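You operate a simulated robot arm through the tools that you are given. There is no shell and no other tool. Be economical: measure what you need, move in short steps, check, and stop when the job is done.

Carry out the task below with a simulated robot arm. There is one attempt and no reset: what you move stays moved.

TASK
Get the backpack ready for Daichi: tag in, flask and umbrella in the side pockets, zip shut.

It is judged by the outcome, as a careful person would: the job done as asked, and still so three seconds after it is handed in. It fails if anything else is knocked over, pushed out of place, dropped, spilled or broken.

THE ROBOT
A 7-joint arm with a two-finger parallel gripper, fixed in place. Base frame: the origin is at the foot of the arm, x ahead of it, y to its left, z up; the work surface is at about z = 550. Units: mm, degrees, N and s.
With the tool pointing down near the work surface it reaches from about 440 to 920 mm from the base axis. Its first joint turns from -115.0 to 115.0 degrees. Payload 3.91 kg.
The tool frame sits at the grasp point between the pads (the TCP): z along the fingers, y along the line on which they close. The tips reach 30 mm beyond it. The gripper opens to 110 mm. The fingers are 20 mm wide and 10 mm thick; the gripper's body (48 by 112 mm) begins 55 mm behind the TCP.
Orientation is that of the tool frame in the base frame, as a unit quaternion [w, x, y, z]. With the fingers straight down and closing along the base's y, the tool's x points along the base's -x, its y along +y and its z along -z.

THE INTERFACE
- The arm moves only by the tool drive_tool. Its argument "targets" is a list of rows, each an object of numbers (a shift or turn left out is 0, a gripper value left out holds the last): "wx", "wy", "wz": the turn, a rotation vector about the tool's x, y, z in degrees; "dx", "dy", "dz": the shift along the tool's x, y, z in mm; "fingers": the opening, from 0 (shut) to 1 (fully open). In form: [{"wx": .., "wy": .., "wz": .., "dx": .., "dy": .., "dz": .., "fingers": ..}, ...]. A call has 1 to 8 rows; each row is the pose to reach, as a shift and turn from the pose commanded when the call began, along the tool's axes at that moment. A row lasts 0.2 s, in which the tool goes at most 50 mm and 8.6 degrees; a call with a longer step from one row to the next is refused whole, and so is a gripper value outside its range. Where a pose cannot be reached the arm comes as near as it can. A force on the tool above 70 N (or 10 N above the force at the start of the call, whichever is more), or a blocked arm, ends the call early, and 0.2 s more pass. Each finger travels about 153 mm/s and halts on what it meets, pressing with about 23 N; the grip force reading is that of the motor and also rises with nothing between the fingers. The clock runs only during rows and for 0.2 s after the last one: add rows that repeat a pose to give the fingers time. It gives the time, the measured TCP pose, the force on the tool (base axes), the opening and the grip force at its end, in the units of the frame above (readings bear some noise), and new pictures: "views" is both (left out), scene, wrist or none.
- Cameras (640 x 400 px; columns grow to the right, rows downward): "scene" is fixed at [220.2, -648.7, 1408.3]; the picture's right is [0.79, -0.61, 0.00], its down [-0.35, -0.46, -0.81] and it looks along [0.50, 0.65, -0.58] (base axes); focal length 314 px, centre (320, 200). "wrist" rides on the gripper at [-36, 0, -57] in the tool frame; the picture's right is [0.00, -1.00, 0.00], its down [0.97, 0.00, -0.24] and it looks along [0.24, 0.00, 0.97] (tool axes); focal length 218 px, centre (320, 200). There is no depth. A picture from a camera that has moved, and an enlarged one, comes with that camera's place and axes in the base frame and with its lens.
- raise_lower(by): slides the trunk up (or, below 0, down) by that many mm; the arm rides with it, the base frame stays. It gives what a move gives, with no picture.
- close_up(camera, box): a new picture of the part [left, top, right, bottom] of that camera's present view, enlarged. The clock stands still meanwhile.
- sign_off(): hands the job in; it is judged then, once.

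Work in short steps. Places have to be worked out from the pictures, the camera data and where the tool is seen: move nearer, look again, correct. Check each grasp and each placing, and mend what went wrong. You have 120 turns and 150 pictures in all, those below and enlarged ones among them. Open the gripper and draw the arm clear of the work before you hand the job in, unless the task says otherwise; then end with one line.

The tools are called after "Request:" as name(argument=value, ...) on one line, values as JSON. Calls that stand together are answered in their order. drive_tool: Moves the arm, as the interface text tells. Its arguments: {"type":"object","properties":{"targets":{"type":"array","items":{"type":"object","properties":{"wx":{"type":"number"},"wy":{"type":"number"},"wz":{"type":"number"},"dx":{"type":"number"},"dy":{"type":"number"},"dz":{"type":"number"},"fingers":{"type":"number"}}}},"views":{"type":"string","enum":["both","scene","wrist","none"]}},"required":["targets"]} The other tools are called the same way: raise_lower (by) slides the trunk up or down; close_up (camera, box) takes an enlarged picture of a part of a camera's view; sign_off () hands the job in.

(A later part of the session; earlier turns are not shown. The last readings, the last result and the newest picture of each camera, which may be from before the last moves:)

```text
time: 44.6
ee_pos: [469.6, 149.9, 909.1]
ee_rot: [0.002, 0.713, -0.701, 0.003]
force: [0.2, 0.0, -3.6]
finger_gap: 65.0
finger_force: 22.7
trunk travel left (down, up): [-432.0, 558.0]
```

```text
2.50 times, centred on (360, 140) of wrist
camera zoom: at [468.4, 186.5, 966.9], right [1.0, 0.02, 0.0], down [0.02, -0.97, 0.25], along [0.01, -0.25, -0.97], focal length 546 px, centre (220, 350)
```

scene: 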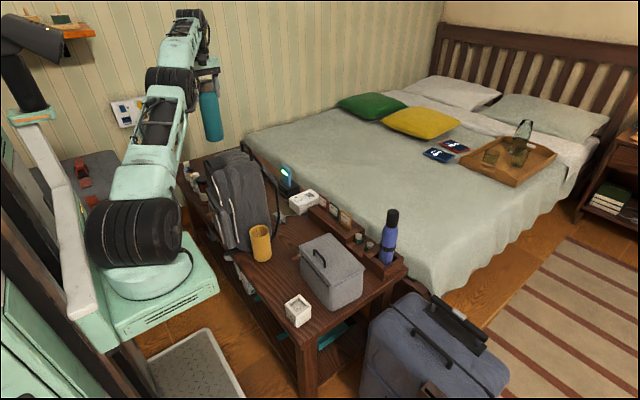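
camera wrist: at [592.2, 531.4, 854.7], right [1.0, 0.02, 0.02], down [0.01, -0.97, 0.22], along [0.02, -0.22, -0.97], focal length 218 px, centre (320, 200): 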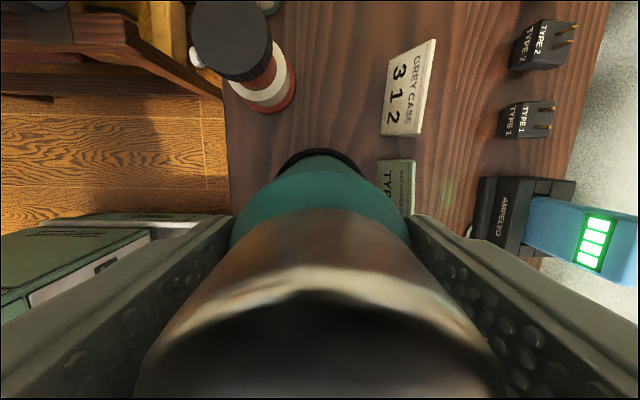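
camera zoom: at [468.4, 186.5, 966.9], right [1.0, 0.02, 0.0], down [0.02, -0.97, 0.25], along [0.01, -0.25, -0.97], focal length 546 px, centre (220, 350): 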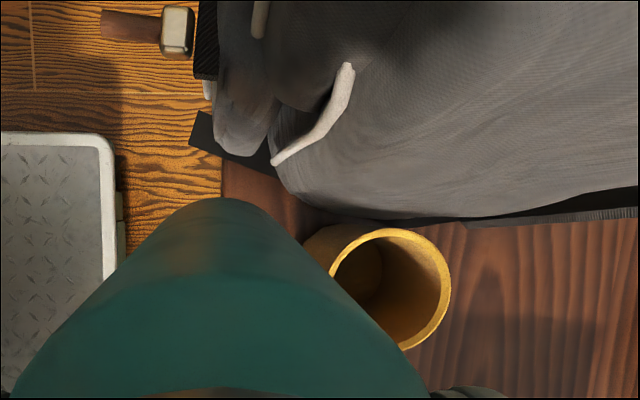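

Mustard's inner bore is only ≈56 mm, so the flask must go to the black pocket. The flask also got tilted ≈5° in the grip when pulled out; I carry it back above its old spot to set it down and regrasp straight.

Request:
drive_tool(targets=[{"dx": 36, "dy": -16, "wy": 1.2}, {"dx": 72, "dy": -32, "wy": 2.5}, {"dx": 108, "dy": -48, "wy": 3.8}, {"dx": 143, "dy": -63, "wy": 5}, {"dx": 143, "dy": -63, "wy": 5}], views="both")

```text
time: 45.8
ee_pos: [535.6, 9.0, 910.1]
ee_rot: [0.032, 0.713, -0.7, 0.035]
force: [-0.1, -0.1, -3.8]
finger_gap: 64.7
finger_force: 23.1
trunk travel left (down, up): [-432.0, 558.0]
camera wrist: at [534.3, 49.8, 963.9], right [1.0, 0.02, 0.0], down [0.02, -0.94, 0.33], along [0.01, -0.33, -0.94], focal length 218 px, centre (320, 200)
```

scene: 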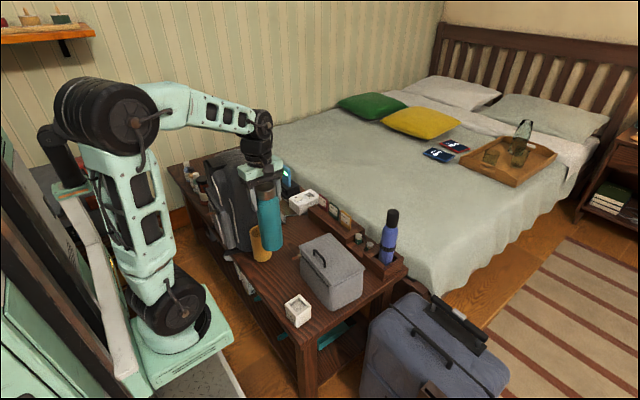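
wrist: 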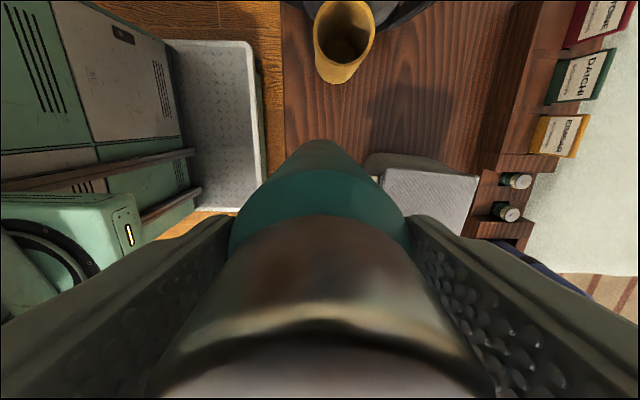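

Now the flask hangs vertical. I lower it toward the bench.

Request:
raise_lower(by=-172)

Request:
close_up(camera="scene", box=[220, 180, 320, 310])

```text
time: 47.7
ee_pos: [535.2, 10.6, 736.0]
ee_rot: [0.033, 0.713, -0.7, 0.035]
force: [0.0, 0.0, -3.5]
finger_gap: 64.8
finger_force: 22.7
trunk travel left (down, up): [-260.0, 730.0]
```

```text
3.08 times, centred on (270, 245) of scene
camera zoom: at [220.2, -648.7, 1408.3], right [0.79, -0.61, 0.0], down [-0.35, -0.46, -0.81], along [0.5, 0.65, -0.58], focal length 966 px, centre (474, 62)
```

zoom: 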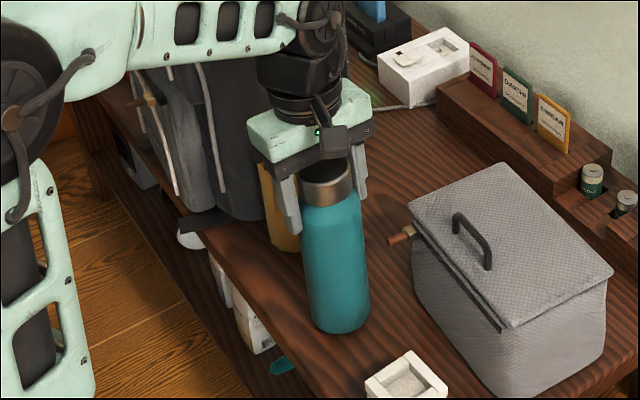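

Touching down gently.

Request:
drive_tool(targets=[{"dz": 2}, {"dz": 4}, {"dz": 6}, {"dz": 8}], views="none")

```text
time: 48.7
ee_pos: [535.3, 8.3, 730.6]
ee_rot: [0.032, 0.712, -0.7, 0.034]
force: [0.2, 0.6, -3.9]
finger_gap: 64.5
finger_force: 23.3
trunk travel left (down, up): [-260.0, 730.0]
```

Request:
drive_tool(targets=[{"dz": 1}, {"dz": 2}, {"dz": 3}], views="none")

```text
time: 49.5
ee_pos: [536.5, 7.0, 728.6]
ee_rot: [0.031, 0.713, -0.7, 0.035]
force: [0.3, -1.0, 19.7]
finger_gap: 65.1
finger_force: 23.4
trunk travel left (down, up): [-260.0, 730.0]
```

It is on the bench. I release, re-level the tool and rise a bit for a new grip.

Request:
drive_tool(targets=[{"dz": -1, "fingers": 0.75}, {"dz": -1, "fingers": 0.95}, {"dz": -20, "wy": -2.5}, {"dz": -45, "wy": -5}], views="both")

```text
time: 50.5
ee_pos: [537.6, 10.0, 770.3]
ee_rot: [0.001, 0.714, -0.701, 0.003]
force: [0.0, 0.7, 0.8]
finger_gap: 104.3
finger_force: 0.1
trunk travel left (down, up): [-260.0, 730.0]
camera wrist: at [536.2, 47.4, 829.1], right [1.0, 0.02, 0.0], down [0.02, -0.97, 0.25], along [0.01, -0.25, -0.97], focal length 218 px, centre (320, 200)
```

scene: 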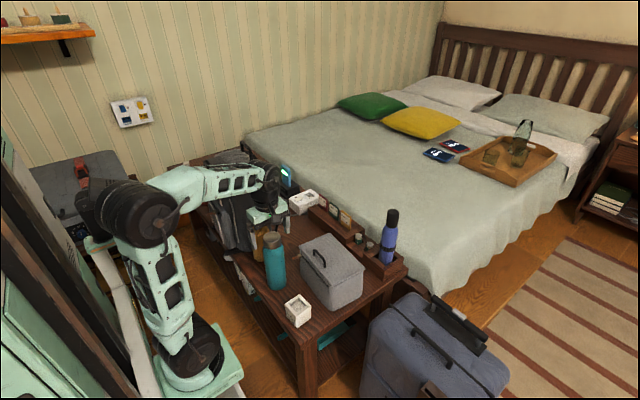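
wrist: 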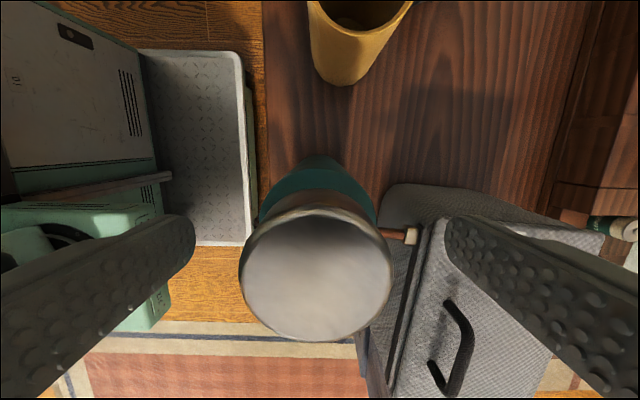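

Flask stands upright at about (536, 10). I regrip at the same height.

Request:
drive_tool(targets=[{"dz": 20}, {"dz": 42}, {"dz": 42, "fingers": 0.6}, {"dz": 42, "fingers": 0.4}, {"dz": 42, "fingers": 0.3}, {"dz": 42, "fingers": 0.3}], views="none")

Request:
raise_lower(by=400)

Request:
close_up(camera="wrist", box=[220, 80, 420, 220])

```text
time: 51.9
ee_pos: [536.2, 11.3, 730.2]
ee_rot: [0.002, 0.713, -0.701, 0.002]
force: [0.0, 1.4, -0.5]
finger_gap: 64.9
finger_force: 23.0
trunk travel left (down, up): [-260.0, 730.0]
```

```text
time: 55.8
ee_pos: [535.9, 11.3, 1129.6]
ee_rot: [0.002, 0.714, -0.7, 0.003]
force: [-0.3, 0.1, -3.7]
finger_gap: 65.0
finger_force: 22.4
trunk travel left (down, up): [-660.0, 330.0]
```

```text
2.86 times, centred on (320, 150) of wrist
camera zoom: at [535.8, 48.3, 1187.1], right [1.0, 0.02, 0.0], down [0.02, -0.97, 0.25], along [0.01, -0.25, -0.97], focal length 624 px, centre (320, 343)
```

zoom: 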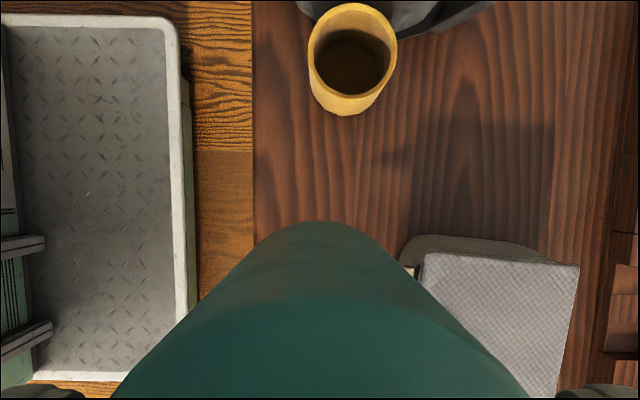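

New grip has the flask ≈3 mm toward −y of the TCP. I raise and cross the bag again toward the black pocket.

Request:
raise_lower(by=122)

Request:
drive_tool(targets=[{"dx": -40, "dy": -6, "dz": 15}, {"dx": -80, "dy": -12, "dz": 30}, {"dx": -120, "dy": -18, "dz": 45}, {"dx": -160, "dy": -24, "dz": 60}, {"dx": -200, "dy": -30, "dz": 75}, {"dx": -240, "dy": -36, "dz": 90}, {"dx": -280, "dy": -42, "dz": 105}, {"dx": -320, "dy": -46, "dz": 120}], views="none")

Request:
drive_tool(targets=[{"dx": -40, "dy": -6}, {"dx": -80, "dy": -12}, {"dx": -120, "dy": -17}, {"dx": -166, "dy": -22}, {"dx": -166, "dy": -22}], views="scene")

```text
time: 57.3
ee_pos: [536.1, 11.6, 1250.7]
ee_rot: [0.001, 0.713, -0.701, 0.003]
force: [0.0, -0.2, -3.2]
finger_gap: 65.1
finger_force: 23.1
trunk travel left (down, up): [-782.0, 208.0]
```

```text
time: 59.1
ee_pos: [577.7, 329.5, 1126.1]
ee_rot: [0.0, 0.713, -0.701, 0.004]
force: [0.1, -0.5, -3.0]
finger_gap: 64.9
finger_force: 22.7
trunk travel left (down, up): [-782.0, 208.0]
```

```text
time: 60.3
ee_pos: [588.4, 488.7, 1126.5]
ee_rot: [0.002, 0.713, -0.701, 0.004]
force: [0.0, -0.7, -3.3]
finger_gap: 64.6
finger_force: 22.7
out of reach, approached as far as the arm can: row 4, 5
trunk travel left (down, up): [-782.0, 208.0]
```

scene: 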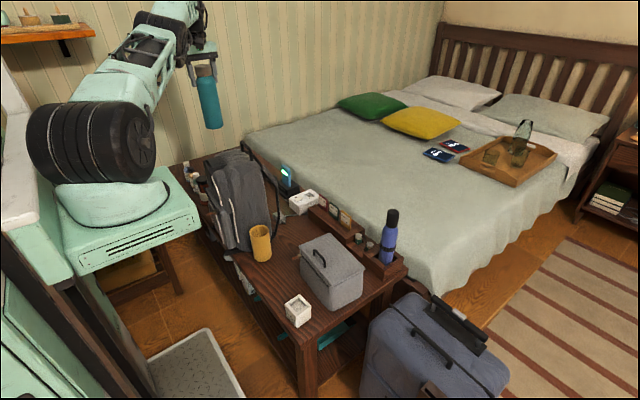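

At this reach limit I go down in the arm's comfortable range beside the bag, then trim.

Request:
drive_tool(targets=[{"dz": 40}, {"dz": 80}, {"dz": 80}], views="none")

Request:
raise_lower(by=-165)

Request:
close_up(camera="wrist", box=[220, 80, 420, 220])

```text
time: 61.1
ee_pos: [590.2, 489.9, 1044.9]
ee_rot: [0.001, 0.713, -0.701, 0.003]
force: [-0.7, 4.1, -4.8]
finger_gap: 64.6
finger_force: 22.9
trunk travel left (down, up): [-782.0, 208.0]
```

```text
time: 63.0
ee_pos: [591.5, 487.8, 880.2]
ee_rot: [0.002, 0.714, -0.701, 0.003]
force: [0.4, 3.8, -6.1]
finger_gap: 65.1
finger_force: 23.3
trunk travel left (down, up): [-617.0, 373.0]
```

```text
2.86 times, centred on (320, 150) of wrist
camera zoom: at [590.1, 524.6, 936.9], right [1.0, 0.02, 0.0], down [0.02, -0.97, 0.25], along [0.01, -0.25, -0.97], focal length 624 px, centre (320, 343)
```

zoom: 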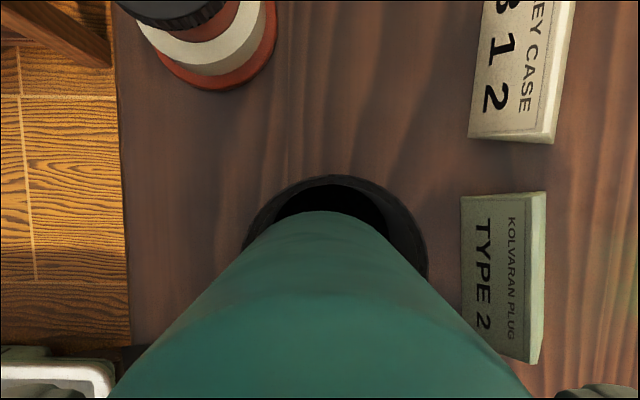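

The rim centre reads ≈(596.5, 491) relative to this view; the flask needs ≈+3.5 in x and +4.5 in y. I trim and drop to just above the rim.

Request:
drive_tool(targets=[{"dx": -4.5, "dy": -3.5}, {"dx": -4.5, "dy": -3.5, "dz": 10}, {"dx": -4.5, "dy": -3.5, "dz": 18}, {"dx": -4.5, "dy": -3.5, "dz": 18}], views="none")

Request:
close_up(camera="wrist", box=[260, 110, 400, 200])

```text
time: 64.0
ee_pos: [596.3, 492.8, 861.9]
ee_rot: [0.001, 0.713, -0.701, 0.003]
force: [-0.6, -0.1, -2.8]
finger_gap: 64.7
finger_force: 22.5
trunk travel left (down, up): [-617.0, 373.0]
```

```text
4.44 times, centred on (330, 155) of wrist
camera zoom: at [594.3, 529.3, 920.0], right [1.0, 0.02, 0.0], down [0.02, -0.97, 0.25], along [0.01, -0.25, -0.97], focal length 970 px, centre (276, 400)
```

zoom: 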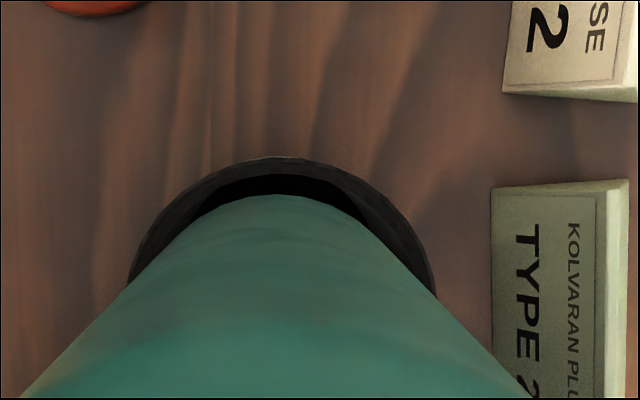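

Now centred within about 1 mm. I lower in small steps watching the force.

Request:
drive_tool(targets=[{"dz": 8}, {"dz": 16}, {"dz": 24}, {"dz": 30}], views="none")

Request:
close_up(camera="wrist", box=[260, 110, 400, 200])

```text
time: 65.0
ee_pos: [593.7, 492.0, 831.4]
ee_rot: [0.001, 0.713, -0.701, 0.003]
force: [0.3, 1.5, -2.3]
finger_gap: 64.7
finger_force: 23.1
trunk travel left (down, up): [-617.0, 373.0]
```

```text
4.44 times, centred on (330, 155) of wrist
camera zoom: at [593.2, 528.4, 889.8], right [1.0, 0.02, 0.0], down [0.02, -0.97, 0.25], along [0.01, -0.25, -0.97], focal length 970 px, centre (276, 400)
```

zoom: 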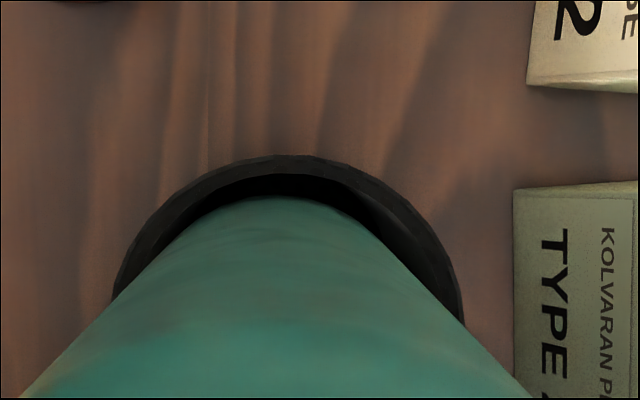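

Small trim: +2 mm in x, then further down.

Request:
drive_tool(targets=[{"dx": -0.5, "dy": -2}, {"dx": -0.5, "dy": -2, "dz": 8}, {"dx": -0.5, "dy": -2, "dz": 16}, {"dx": -0.5, "dy": -2, "dz": 24}], views="none")

Request:
close_up(camera="wrist", box=[260, 110, 400, 200])

```text
time: 66.0
ee_pos: [595.8, 492.7, 807.1]
ee_rot: [0.002, 0.714, -0.7, 0.003]
force: [0.2, 0.4, -3.3]
finger_gap: 64.8
finger_force: 22.9
trunk travel left (down, up): [-617.0, 373.0]
```

```text
4.44 times, centred on (330, 155) of wrist
camera zoom: at [594.6, 528.6, 864.9], right [1.0, 0.02, 0.0], down [0.02, -0.97, 0.25], along [0.01, -0.25, -0.97], focal length 970 px, centre (276, 400)
```

zoom: 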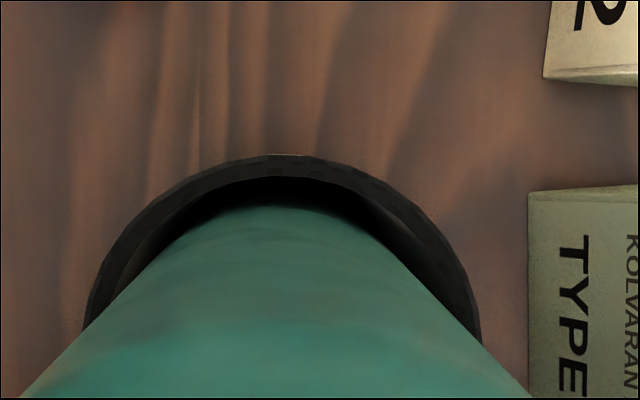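

Free of contact so far. I trim +1 mm x and continue with the trunk.

Request:
drive_tool(targets=[{"dy": -1}, {"dy": -1}], views="none")

Request:
raise_lower(by=-12)

Request:
raise_lower(by=-10)

```text
time: 66.6
ee_pos: [597.4, 493.2, 808.7]
ee_rot: [0.002, 0.713, -0.701, 0.002]
force: [-0.1, 0.0, -4.1]
finger_gap: 64.6
finger_force: 22.7
trunk travel left (down, up): [-617.0, 373.0]
```

```text
time: 67.2
ee_pos: [597.0, 492.0, 795.3]
ee_rot: [0.001, 0.713, -0.701, 0.003]
force: [-0.2, 0.1, -4.1]
finger_gap: 64.9
finger_force: 23.0
trunk travel left (down, up): [-605.0, 385.0]
```

```text
time: 67.8
ee_pos: [597.9, 493.0, 794.7]
ee_rot: [-0.003, 0.713, -0.701, 0.004]
force: [0.6, 0.5, 54.2]
finger_gap: 64.8
finger_force: 22.7
trunk travel left (down, up): [-595.0, 395.0]
```

A purely vertical hard stop at TCP 795 with no side force: the flask seems to stand on the pocket floor (≈618). I relax the push before releasing.

Request:
raise_lower(by=8)

Request:
close_up(camera="scene", box=[140, 60, 300, 220])

Request:
close_up(camera="wrist", box=[180, 80, 460, 255])

```text
time: 68.3
ee_pos: [595.2, 492.4, 794.7]
ee_rot: [0.0, 0.714, -0.7, 0.003]
force: [5.6, 5.0, 24.5]
finger_gap: 64.9
finger_force: 23.0
trunk travel left (down, up): [-603.0, 387.0]
```

```text
2.50 times, centred on (220, 140) of scene
camera zoom: at [220.2, -648.7, 1408.3], right [0.79, -0.61, 0.0], down [-0.35, -0.46, -0.81], along [0.5, 0.65, -0.58], focal length 785 px, centre (570, 350)
```

zoom: 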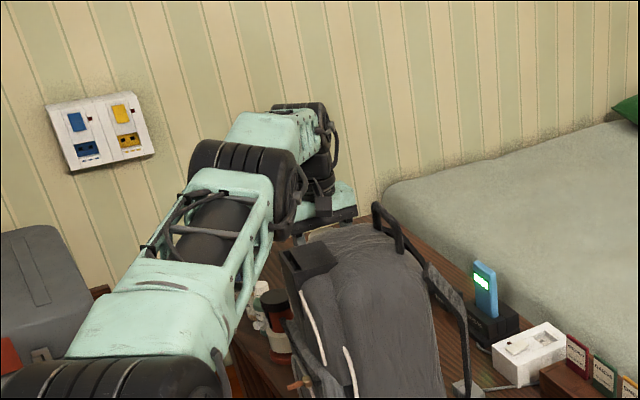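

```text
2.29 times, centred on (320, 168) of wrist
camera zoom: at [595.7, 529.1, 851.9], right [1.0, 0.02, 0.0], down [0.02, -0.97, 0.25], along [0.01, -0.25, -0.97], focal length 499 px, centre (320, 274)
```

zoom: 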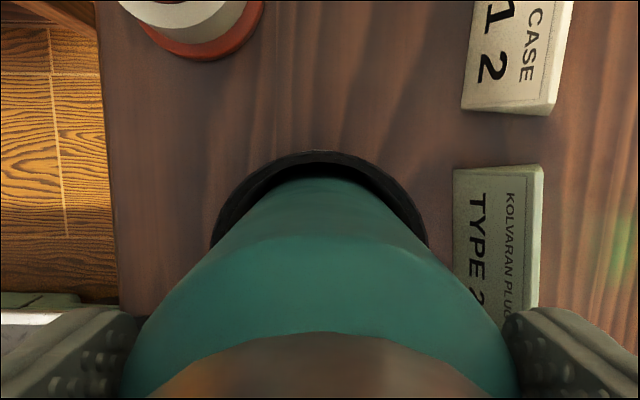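

Arm is clear of the bag. I unload the rest and then open the fingers slightly.

Request:
raise_lower(by=6)

Request:
drive_tool(targets=[{"fingers": 0.62}, {"fingers": 0.66}, {"fingers": 0.7}], views="wrist")

```text
time: 68.9
ee_pos: [596.0, 491.8, 797.5]
ee_rot: [0.004, 0.714, -0.7, 0.002]
force: [0.7, -0.4, -3.5]
finger_gap: 64.8
finger_force: 22.9
trunk travel left (down, up): [-609.0, 381.0]
```

```text
time: 69.7
ee_pos: [597.4, 492.2, 799.2]
ee_rot: [0.002, 0.713, -0.701, 0.003]
force: [0.4, 0.0, 1.2]
finger_gap: 77.0
finger_force: 0.0
trunk travel left (down, up): [-609.0, 381.0]
camera wrist: at [595.8, 529.0, 857.6], right [1.0, 0.02, 0.0], down [0.02, -0.97, 0.25], along [0.01, -0.25, -0.97], focal length 218 px, centre (320, 200)
```

wrist: 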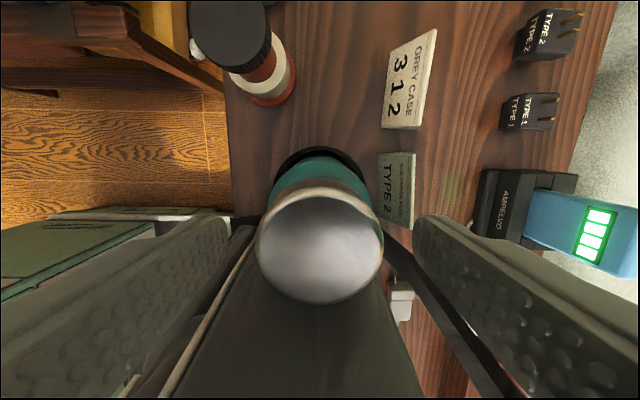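

The flask slid down into the pocket (cap top now ≈780). I withdraw straight up and look.

Request:
raise_lower(by=300)

Request:
close_up(camera="wrist", box=[160, 60, 480, 260])

Request:
close_up(camera="scene", box=[160, 120, 440, 320])

```text
time: 72.7
ee_pos: [597.9, 492.4, 1099.3]
ee_rot: [0.002, 0.714, -0.7, 0.004]
force: [-0.4, 0.4, 0.5]
finger_gap: 77.1
finger_force: 0.1
trunk travel left (down, up): [-909.0, 81.0]
```

```text
2.00 times, centred on (320, 160) of wrist
camera zoom: at [595.9, 529.0, 1157.5], right [1.0, 0.02, 0.0], down [0.02, -0.97, 0.25], along [0.01, -0.25, -0.97], focal length 436 px, centre (320, 280)
```

zoom: 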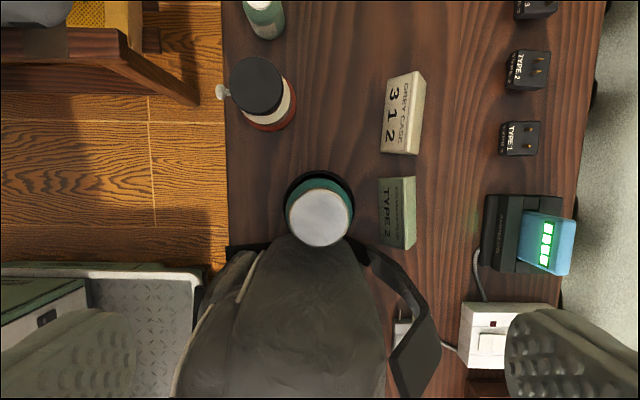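

```text
2.00 times, centred on (300, 220) of scene
camera zoom: at [220.2, -648.7, 1408.3], right [0.79, -0.61, 0.0], down [-0.35, -0.46, -0.81], along [0.5, 0.65, -0.58], focal length 628 px, centre (360, 160)
```

zoom: 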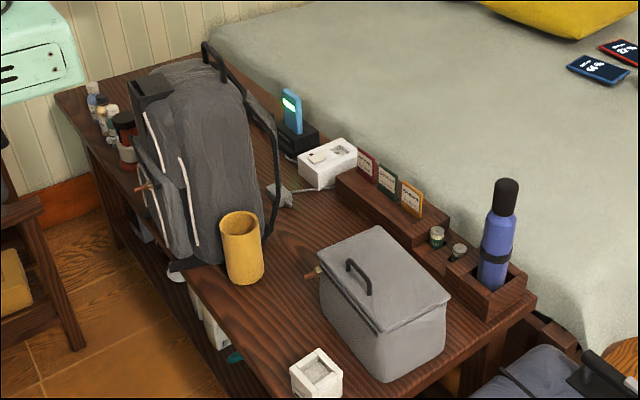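

The flask is in place; nothing else moved. Next the umbrella: I travel back across the bag toward it while turning the gripper half a turn (camera to the −y side).

Request:
drive_tool(targets=[{"dx": 47, "wz": 8}, {"dx": 94, "wz": 16}, {"dx": 141, "wz": 24}, {"dx": 188, "wz": 32}, {"dx": 235, "wz": 40}, {"dx": 282, "wz": 48}, {"dx": 330, "wz": 56}, {"dx": 378, "wz": 64}], views="none")

Request:
drive_tool(targets=[{"dx": -4, "dy": -38, "wz": 8}, {"dx": -8, "dy": -76, "wz": 16}, {"dx": -12, "dy": -114, "wz": 24}, {"dx": -16, "dy": -152, "wz": 32}, {"dx": -20, "dy": -190, "wz": 40}, {"dx": -24, "dy": -228, "wz": 48}, {"dx": -28, "dy": -266, "wz": 56}, {"dx": -30, "dy": -299, "wz": 64}], views="none")

Request:
drive_tool(targets=[{"wz": 8}, {"wz": 16}, {"wz": 24}, {"wz": 32}, {"wz": 40}, {"wz": 48}, {"wz": 51}, {"wz": 51}], views="both")

```text
time: 74.5
ee_pos: [603.6, 115.0, 1101.3]
ee_rot: [0.001, -0.234, 0.972, -0.004]
force: [1.0, -0.5, -0.3]
finger_gap: 77.0
finger_force: 0.1
trunk travel left (down, up): [-909.0, 81.0]
```

```text
time: 76.3
ee_pos: [767.1, -138.5, 1105.6]
ee_rot: [0.002, 0.318, 0.948, -0.002]
force: [-0.8, 0.0, 0.0]
finger_gap: 76.7
finger_force: 0.0
trunk travel left (down, up): [-909.0, 81.0]
```

```text
time: 78.1
ee_pos: [766.7, -138.5, 1102.7]
ee_rot: [0.003, 0.695, 0.719, -0.002]
force: [-0.1, -0.3, 0.0]
finger_gap: 76.9
finger_force: 0.1
trunk travel left (down, up): [-909.0, 81.0]
camera wrist: at [767.6, -173.6, 1162.2], right [-1.0, -0.03, 0.0], down [-0.03, 0.97, 0.23], along [-0.01, 0.23, -0.97], focal length 218 px, centre (320, 200)
```

scene: 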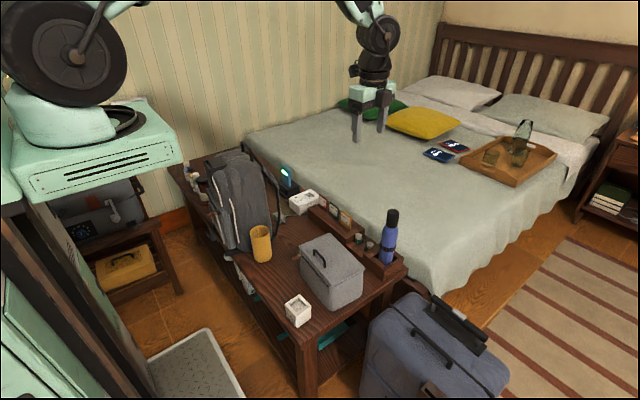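
wrist: 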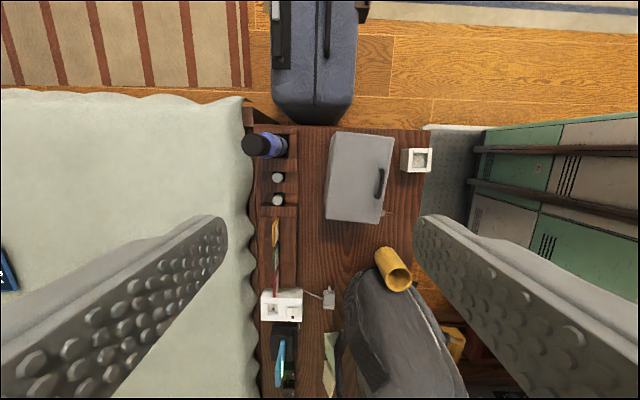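

The umbrella's handle top works out at about (860, -178, 830). I move above it and look.

Request:
drive_tool(targets=[{"dx": -14, "dy": 30, "wz": 1}, {"dx": -28, "dy": 60, "wz": 2}, {"dx": -42.7, "dy": 91.5, "wz": 2}, {"dx": -42.7, "dy": 91.5, "wz": 2}], views="none")

Request:
raise_lower(by=-170)

Request:
close_up(camera="wrist", box=[160, 80, 480, 280])

```text
time: 79.1
ee_pos: [859.4, -176.7, 1104.1]
ee_rot: [0.003, 0.707, 0.707, -0.002]
force: [-0.8, -0.3, 0.1]
finger_gap: 77.0
finger_force: 0.0
trunk travel left (down, up): [-909.0, 81.0]
```

```text
time: 81.0
ee_pos: [858.3, -177.3, 934.7]
ee_rot: [0.003, 0.707, 0.707, -0.002]
force: [-0.9, -0.9, 0.5]
finger_gap: 76.9
finger_force: 0.0
trunk travel left (down, up): [-739.0, 251.0]
```

```text
2.00 times, centred on (320, 180) of wrist
camera zoom: at [858.5, -213.1, 992.9], right [-1.0, 0.0, 0.0], down [0.0, 0.97, 0.23], along [0.0, 0.23, -0.97], focal length 436 px, centre (320, 240)
```

zoom: 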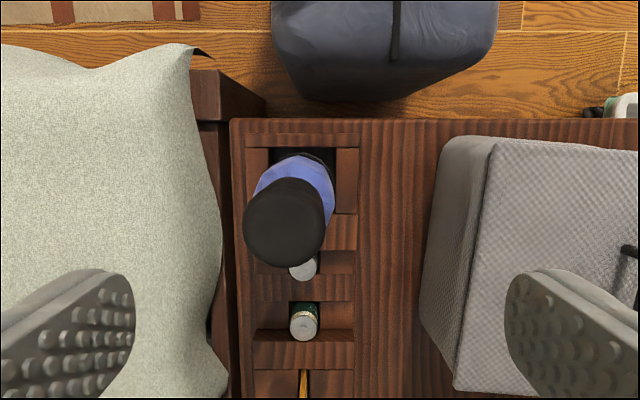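

Refined: the umbrella axis is at about (875, −174), handle top ≈805. I centre over it and lower some more to check.

Request:
drive_tool(targets=[{"dx": 3.3, "dy": 16.7}, {"dx": 3.3, "dy": 16.7}], views="none")

Request:
raise_lower(by=-70)

Request:
close_up(camera="wrist", box=[160, 80, 480, 280])

```text
time: 81.6
ee_pos: [877.5, -173.9, 933.3]
ee_rot: [0.004, 0.708, 0.707, -0.002]
force: [-0.2, 0.3, 1.1]
finger_gap: 76.7
finger_force: 0.0
trunk travel left (down, up): [-739.0, 251.0]
```

```text
time: 82.7
ee_pos: [876.6, -174.9, 863.8]
ee_rot: [0.002, 0.707, 0.707, -0.002]
force: [0.4, 0.4, 0.6]
finger_gap: 77.1
finger_force: 0.0
trunk travel left (down, up): [-669.0, 321.0]
```

```text
2.00 times, centred on (320, 180) of wrist
camera zoom: at [875.8, -209.8, 923.1], right [-1.0, 0.0, 0.0], down [0.0, 0.97, 0.23], along [0.0, 0.23, -0.97], focal length 436 px, centre (320, 240)
```

zoom: 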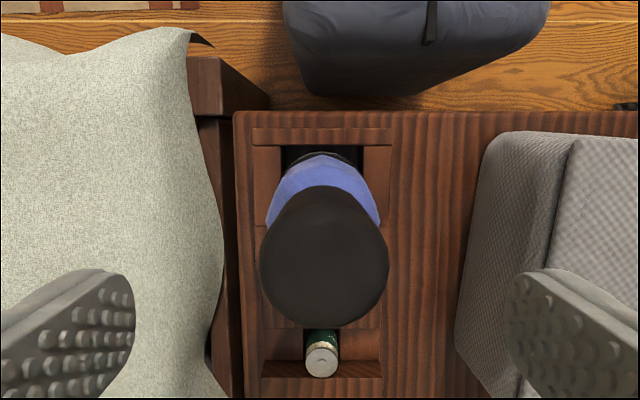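

Handle centre ≈ (875, −178, top 812), ø≈34. I correct y by −4 and lower to grip the handle at TCP z≈793.

Request:
drive_tool(targets=[{"dx": -3.5, "dy": -1.5}, {"dx": -3.5, "dy": -1.5, "dz": 25}, {"dx": -3.5, "dy": -1.5, "dz": 50}, {"dx": -3.5, "dy": -1.5, "dz": 71}, {"dx": -3.5, "dy": -1.5, "dz": 71, "fingers": 0.4}, {"dx": -3.5, "dy": -1.5, "dz": 71, "fingers": 0.1}, {"dx": -3.5, "dy": -1.5, "dz": 71, "fingers": 0.1}], views="both")

```text
time: 84.3
ee_pos: [873.8, -179.0, 793.9]
ee_rot: [0.004, 0.707, 0.707, -0.002]
force: [-0.2, -0.8, 0.3]
finger_gap: 37.1
finger_force: 22.8
trunk travel left (down, up): [-669.0, 321.0]
camera wrist: at [874.2, -214.7, 852.1], right [-1.0, 0.0, 0.0], down [0.0, 0.97, 0.23], along [0.0, 0.23, -0.97], focal length 218 px, centre (320, 200)
```

scene: 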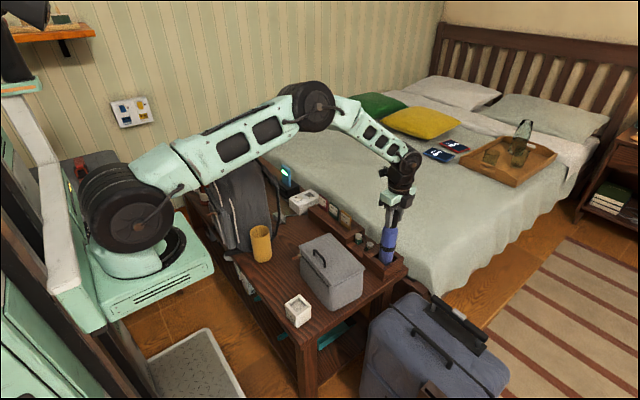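
wrist: 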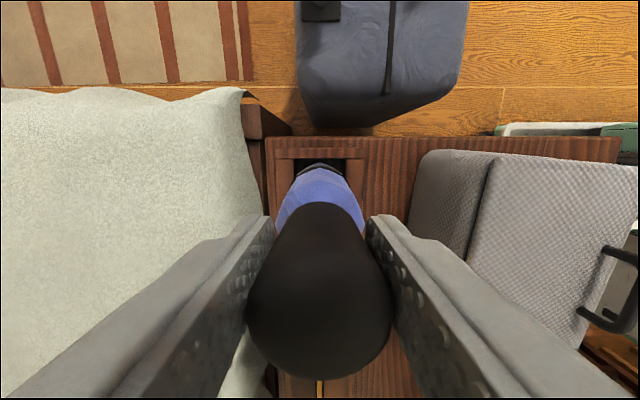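

Gripped at 37 mm. I lift it with the trunk and check.

Request:
raise_lower(by=200)

Request:
close_up(camera="scene", box=[330, 80, 450, 280])

Request:
close_up(camera="wrist", box=[240, 100, 400, 200])

```text
time: 86.4
ee_pos: [875.3, -179.1, 994.2]
ee_rot: [0.003, 0.706, 0.708, -0.002]
force: [0.1, 0.1, -2.8]
finger_gap: 36.7
finger_force: 22.5
trunk travel left (down, up): [-869.0, 121.0]
```

```text
2.00 times, centred on (390, 180) of scene
camera zoom: at [220.2, -648.7, 1408.3], right [0.79, -0.61, 0.0], down [-0.35, -0.46, -0.81], along [0.5, 0.65, -0.58], focal length 628 px, centre (180, 240)
```

zoom: 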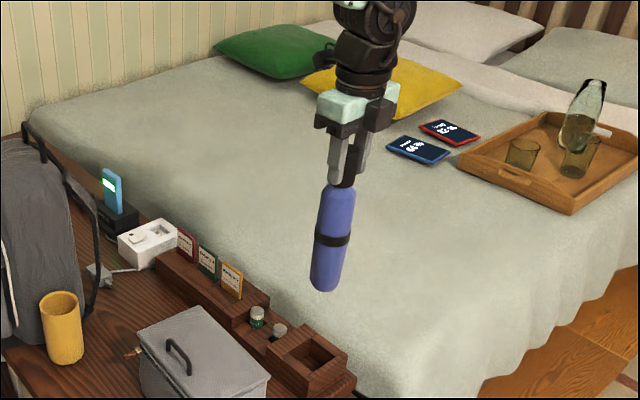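

```text
4.00 times, centred on (320, 150) of wrist
camera zoom: at [874.3, -214.7, 1051.9], right [-1.0, 0.0, 0.0], down [0.0, 0.97, 0.23], along [0.0, 0.23, -0.97], focal length 873 px, centre (320, 400)
```

zoom: 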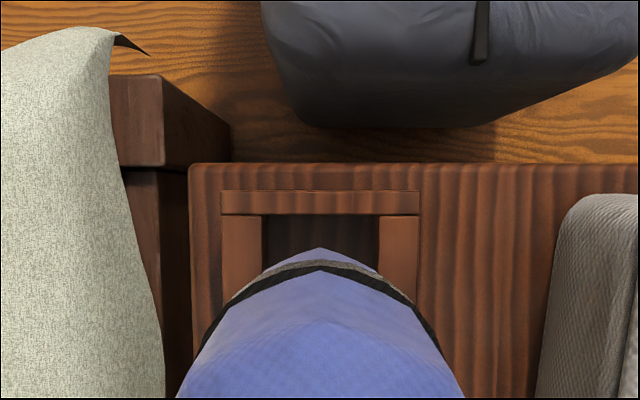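

Umbrella held upright; its bottom is ≈226 mm below the TCP. I carry it toward the mustard pocket at about (562, 150).

Request:
drive_tool(targets=[{"dx": 30, "dy": -32}, {"dx": 60, "dy": -64}, {"dx": 92, "dy": -96}, {"dx": 124, "dy": -130}, {"dx": 156, "dy": -163}, {"dx": 188, "dy": -196}, {"dx": 220, "dy": -229}, {"dx": 250, "dy": -260}], views="none")

Request:
drive_tool(targets=[{"dx": 20, "dy": -20}, {"dx": 40, "dy": -40}, {"dx": 55, "dy": -53}, {"dx": 55, "dy": -53}], views="both")

Request:
close_up(camera="wrist", box=[240, 90, 400, 200])

```text
time: 88.2
ee_pos: [612.9, 70.6, 992.7]
ee_rot: [0.003, 0.707, 0.707, -0.001]
force: [-1.2, -0.6, -3.1]
finger_gap: 36.9
finger_force: 23.4
trunk travel left (down, up): [-869.0, 121.0]
```

```text
time: 89.2
ee_pos: [560.3, 124.0, 991.9]
ee_rot: [0.004, 0.707, 0.707, -0.002]
force: [0.6, 0.4, -3.4]
finger_gap: 37.1
finger_force: 22.9
trunk travel left (down, up): [-869.0, 121.0]
camera wrist: at [560.5, 90.6, 1049.6], right [-1.0, 0.0, 0.0], down [0.0, 0.97, 0.23], along [0.0, 0.23, -0.97], focal length 218 px, centre (320, 200)
```

scene: 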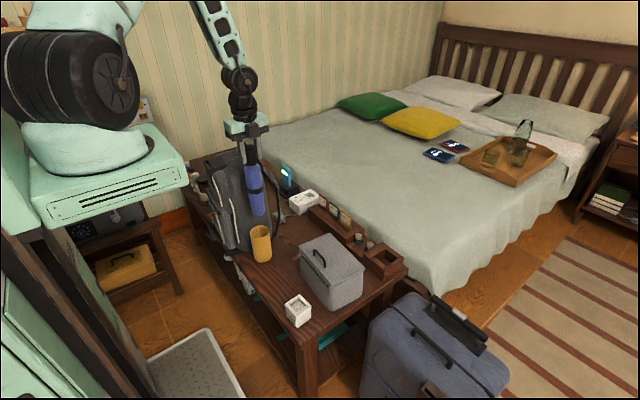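
wrist: 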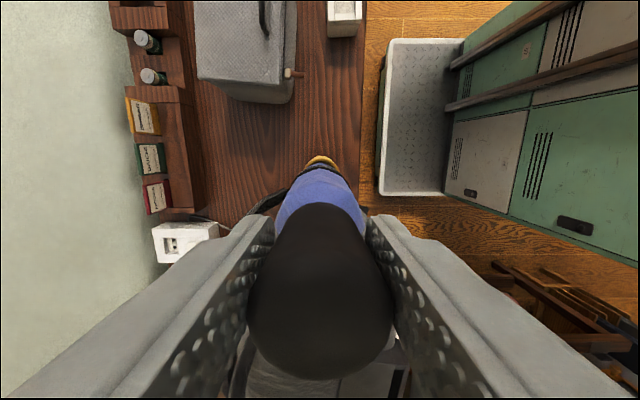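

```text
3.64 times, centred on (320, 145) of wrist
camera zoom: at [560.5, 90.6, 1049.6], right [-1.0, 0.0, 0.0], down [0.0, 0.97, 0.23], along [0.0, 0.23, -0.97], focal length 794 px, centre (320, 400)
```

zoom: 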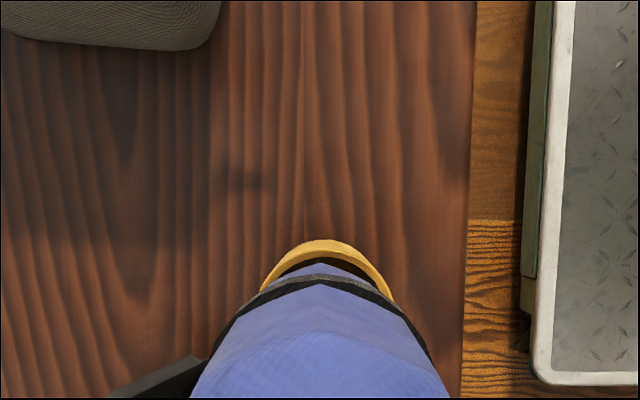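

The umbrella must go ≈+8 in y and −3 in x to sit over the mustard rim. I shift and lower to just above the rim.

Request:
drive_tool(targets=[{"dx": 4, "dy": -2}, {"dx": 8, "dy": -3}, {"dx": 8, "dy": -3}], views="none")

Request:
raise_lower(by=-75)

Request:
close_up(camera="wrist", box=[240, 90, 400, 200])

Request:
close_up(camera="scene", box=[210, 130, 310, 270])

```text
time: 90.0
ee_pos: [558.4, 134.7, 990.0]
ee_rot: [0.003, 0.706, 0.708, -0.001]
force: [-0.6, 0.1, -2.3]
finger_gap: 37.0
finger_force: 22.7
trunk travel left (down, up): [-869.0, 121.0]
```

```text
time: 91.2
ee_pos: [557.9, 134.1, 915.9]
ee_rot: [0.003, 0.706, 0.708, -0.003]
force: [-0.7, -0.2, -3.0]
finger_gap: 37.0
finger_force: 23.5
trunk travel left (down, up): [-794.0, 196.0]
```

```text
3.64 times, centred on (320, 145) of wrist
camera zoom: at [557.8, 98.6, 974.0], right [-1.0, 0.0, 0.0], down [0.0, 0.97, 0.23], along [0.0, 0.23, -0.97], focal length 794 px, centre (320, 400)
```

zoom: 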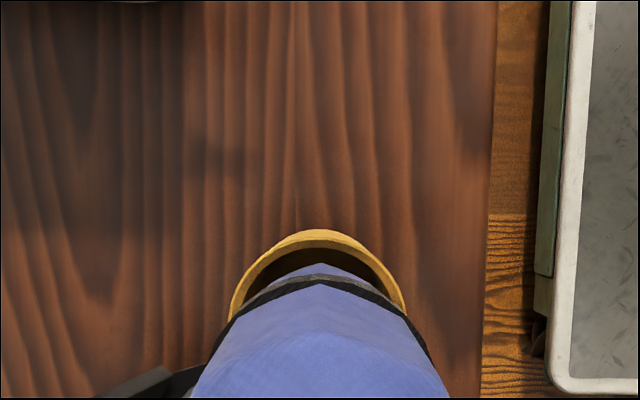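

```text
2.86 times, centred on (260, 200) of scene
camera zoom: at [220.2, -648.7, 1408.3], right [0.79, -0.61, 0.0], down [-0.35, -0.46, -0.81], along [0.5, 0.65, -0.58], focal length 897 px, centre (491, 200)
```

zoom: 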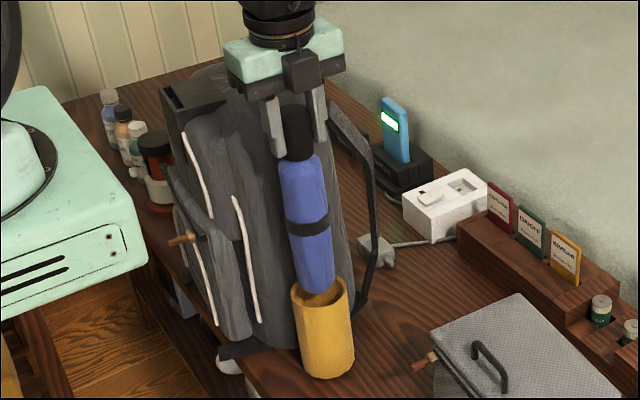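

Alignment looks good (≈+1 in x). I trim and lower into the rim gradually.

Request:
drive_tool(targets=[{"dy": 1.5}, {"dy": 1.5, "dz": 10}, {"dy": 1.5, "dz": 20}, {"dy": 1.5, "dz": 30}, {"dy": 1.5, "dz": 38}], views="none")

Request:
close_up(camera="wrist", box=[240, 90, 400, 200])

Request:
close_up(camera="scene", box=[210, 130, 310, 270])

```text
time: 92.4
ee_pos: [559.8, 133.2, 876.9]
ee_rot: [0.003, 0.707, 0.707, -0.001]
force: [-0.2, -0.2, -3.0]
finger_gap: 37.0
finger_force: 23.1
trunk travel left (down, up): [-794.0, 196.0]
```

```text
3.64 times, centred on (320, 145) of wrist
camera zoom: at [559.6, 97.8, 935.3], right [-1.0, 0.0, 0.0], down [0.0, 0.97, 0.23], along [0.0, 0.23, -0.97], focal length 794 px, centre (320, 400)
```

zoom: 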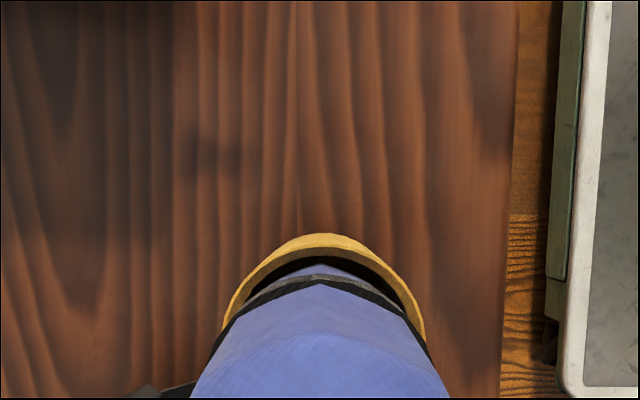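

```text
2.86 times, centred on (260, 200) of scene
camera zoom: at [220.2, -648.7, 1408.3], right [0.79, -0.61, 0.0], down [-0.35, -0.46, -0.81], along [0.5, 0.65, -0.58], focal length 897 px, centre (491, 200)
```

zoom: 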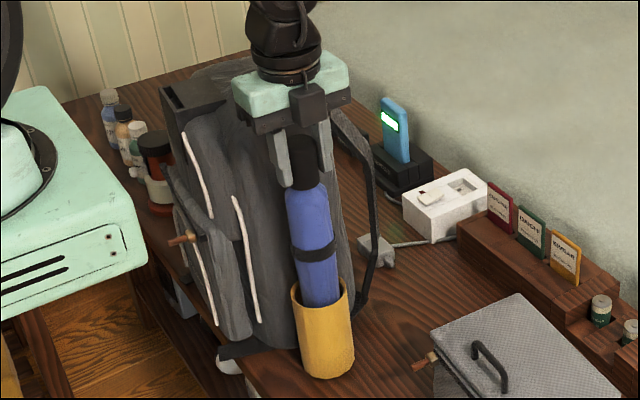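

It is inside and centred. I continue down.

Request:
drive_tool(targets=[{"dy": -0.5, "dz": 10}, {"dy": -0.5, "dz": 20}, {"dy": -0.5, "dz": 30}, {"dy": -0.5, "dz": 38}], views="scene")

```text
time: 93.4
ee_pos: [559.6, 132.6, 840.5]
ee_rot: [0.003, 0.707, 0.707, 0.0]
force: [0.1, 0.4, -3.5]
finger_gap: 36.8
finger_force: 23.0
trunk travel left (down, up): [-794.0, 196.0]
```

scene: 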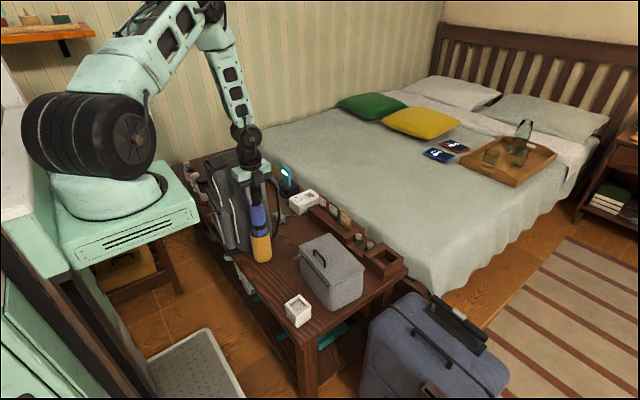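

Still free. I continue with small steps toward the floor of the pocket (expected TCP ≈ 790–800).

Request:
drive_tool(targets=[{"dz": 8}, {"dz": 16}, {"dz": 24}, {"dz": 30}], views="none")

Request:
drive_tool(targets=[{"dz": 4}, {"dz": 8}, {"dz": 11}], views="none")

```text
time: 94.4
ee_pos: [558.7, 134.8, 810.4]
ee_rot: [0.003, 0.707, 0.708, -0.001]
force: [0.3, 0.1, -2.3]
finger_gap: 36.8
finger_force: 22.6
trunk travel left (down, up): [-794.0, 196.0]
```

```text
time: 95.2
ee_pos: [559.7, 132.8, 799.1]
ee_rot: [0.003, 0.707, 0.707, -0.002]
force: [-1.4, -0.1, -3.3]
finger_gap: 37.2
finger_force: 23.0
trunk travel left (down, up): [-794.0, 196.0]
```

Request:
drive_tool(targets=[{"dz": 4}, {"dz": 8}, {"dz": 11}], views="none")

Request:
close_up(camera="scene", box=[210, 130, 310, 270])

```text
time: 96.0
ee_pos: [560.5, 134.8, 794.2]
ee_rot: [0.003, 0.706, 0.708, 0.004]
force: [-16.4, -19.3, 46.4]
finger_gap: 36.9
finger_force: 22.3
trunk travel left (down, up): [-794.0, 196.0]
stopped in row 3: the force on the tool passed its limit (the readings are from after the stop); the commanded pose is now the measured one
```

```text
2.86 times, centred on (260, 200) of scene
camera zoom: at [220.2, -648.7, 1408.3], right [0.79, -0.61, 0.0], down [-0.35, -0.46, -0.81], along [0.5, 0.65, -0.58], focal length 897 px, centre (491, 200)
```

zoom: 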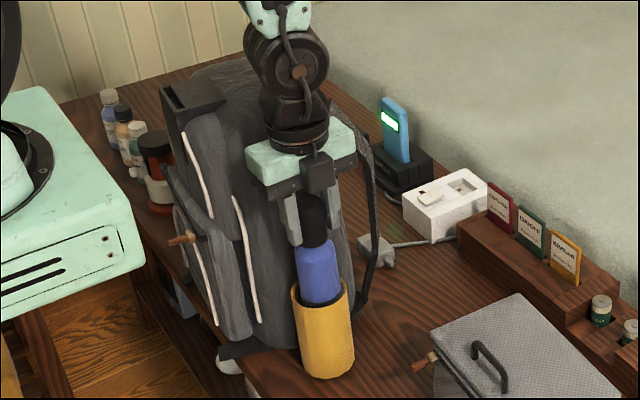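

Contact at the expected floor height (TCP ≈794). I relax upward a touch and open.

Request:
drive_tool(targets=[{"dz": -3}, {"dz": -3}, {"dz": -3, "fingers": 0.45}, {"dz": -3, "fingers": 0.55}, {"dz": -3, "fingers": 0.55}], views="both")

```text
time: 97.2
ee_pos: [560.8, 135.4, 794.7]
ee_rot: [0.003, 0.707, 0.708, 0.003]
force: [-12.4, -11.7, 26.1]
finger_gap: 60.7
finger_force: 0.1
trunk travel left (down, up): [-794.0, 196.0]
camera wrist: at [560.9, 99.4, 852.5], right [-1.0, 0.0, -0.01], down [0.0, 0.97, 0.24], along [0.01, 0.24, -0.97], focal length 218 px, centre (320, 200)
```

scene: 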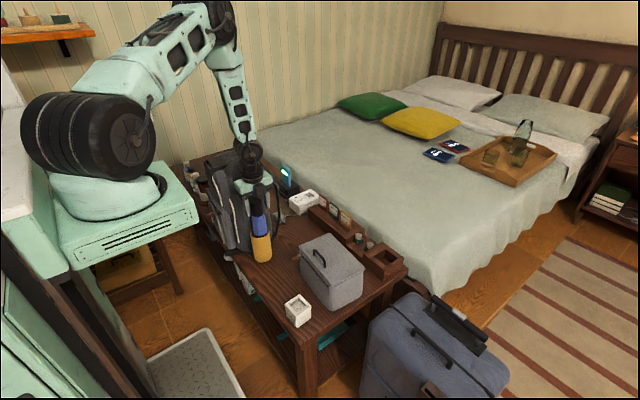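
wrist: 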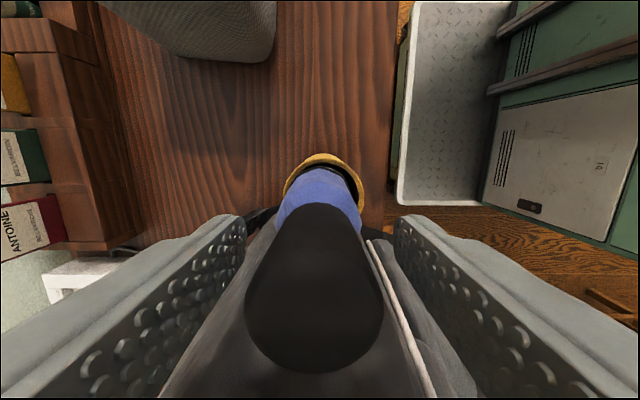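

With the fingers open the tool still feels the bag, so I withdraw straight up.

Request:
drive_tool(targets=[{"dz": -20, "dx": -2}, {"dz": -50, "dx": -3}, {"dz": -95, "dx": -3}, {"dz": -140, "dx": -3}, {"dz": -180, "dx": -3}], views="wrist")

Request:
close_up(camera="scene", box=[160, 120, 330, 280])

```text
time: 98.4
ee_pos: [559.9, 132.8, 976.5]
ee_rot: [0.002, 0.707, 0.707, 0.002]
force: [1.0, -0.5, -0.4]
finger_gap: 60.5
finger_force: 0.1
trunk travel left (down, up): [-794.0, 196.0]
camera wrist: at [559.3, 97.8, 1033.5], right [-1.0, 0.0, -0.01], down [0.0, 0.97, 0.24], along [0.01, 0.24, -0.97], focal length 218 px, centre (320, 200)
```

wrist: 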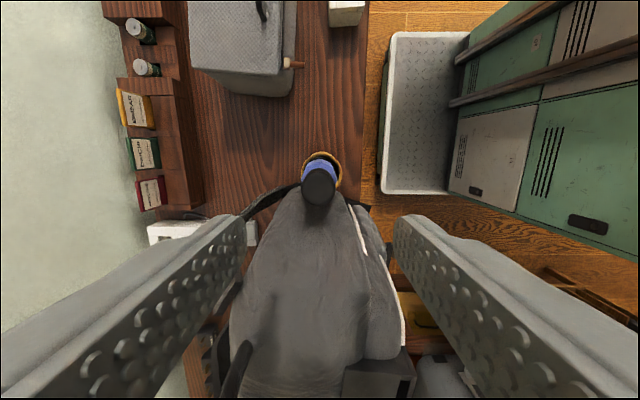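

```text
2.50 times, centred on (245, 200) of scene
camera zoom: at [220.2, -648.7, 1408.3], right [0.79, -0.61, 0.0], down [-0.35, -0.46, -0.81], along [0.5, 0.65, -0.58], focal length 785 px, centre (508, 200)
```

zoom: 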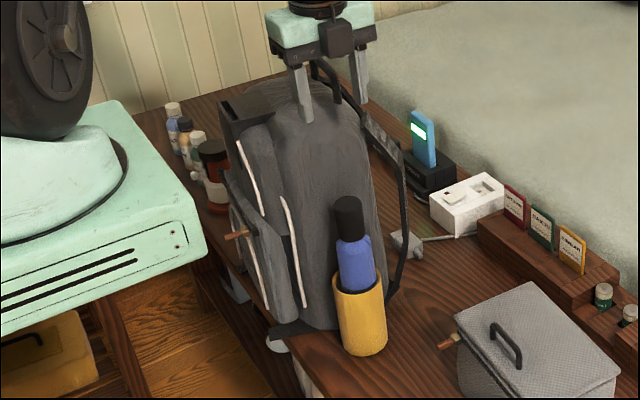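

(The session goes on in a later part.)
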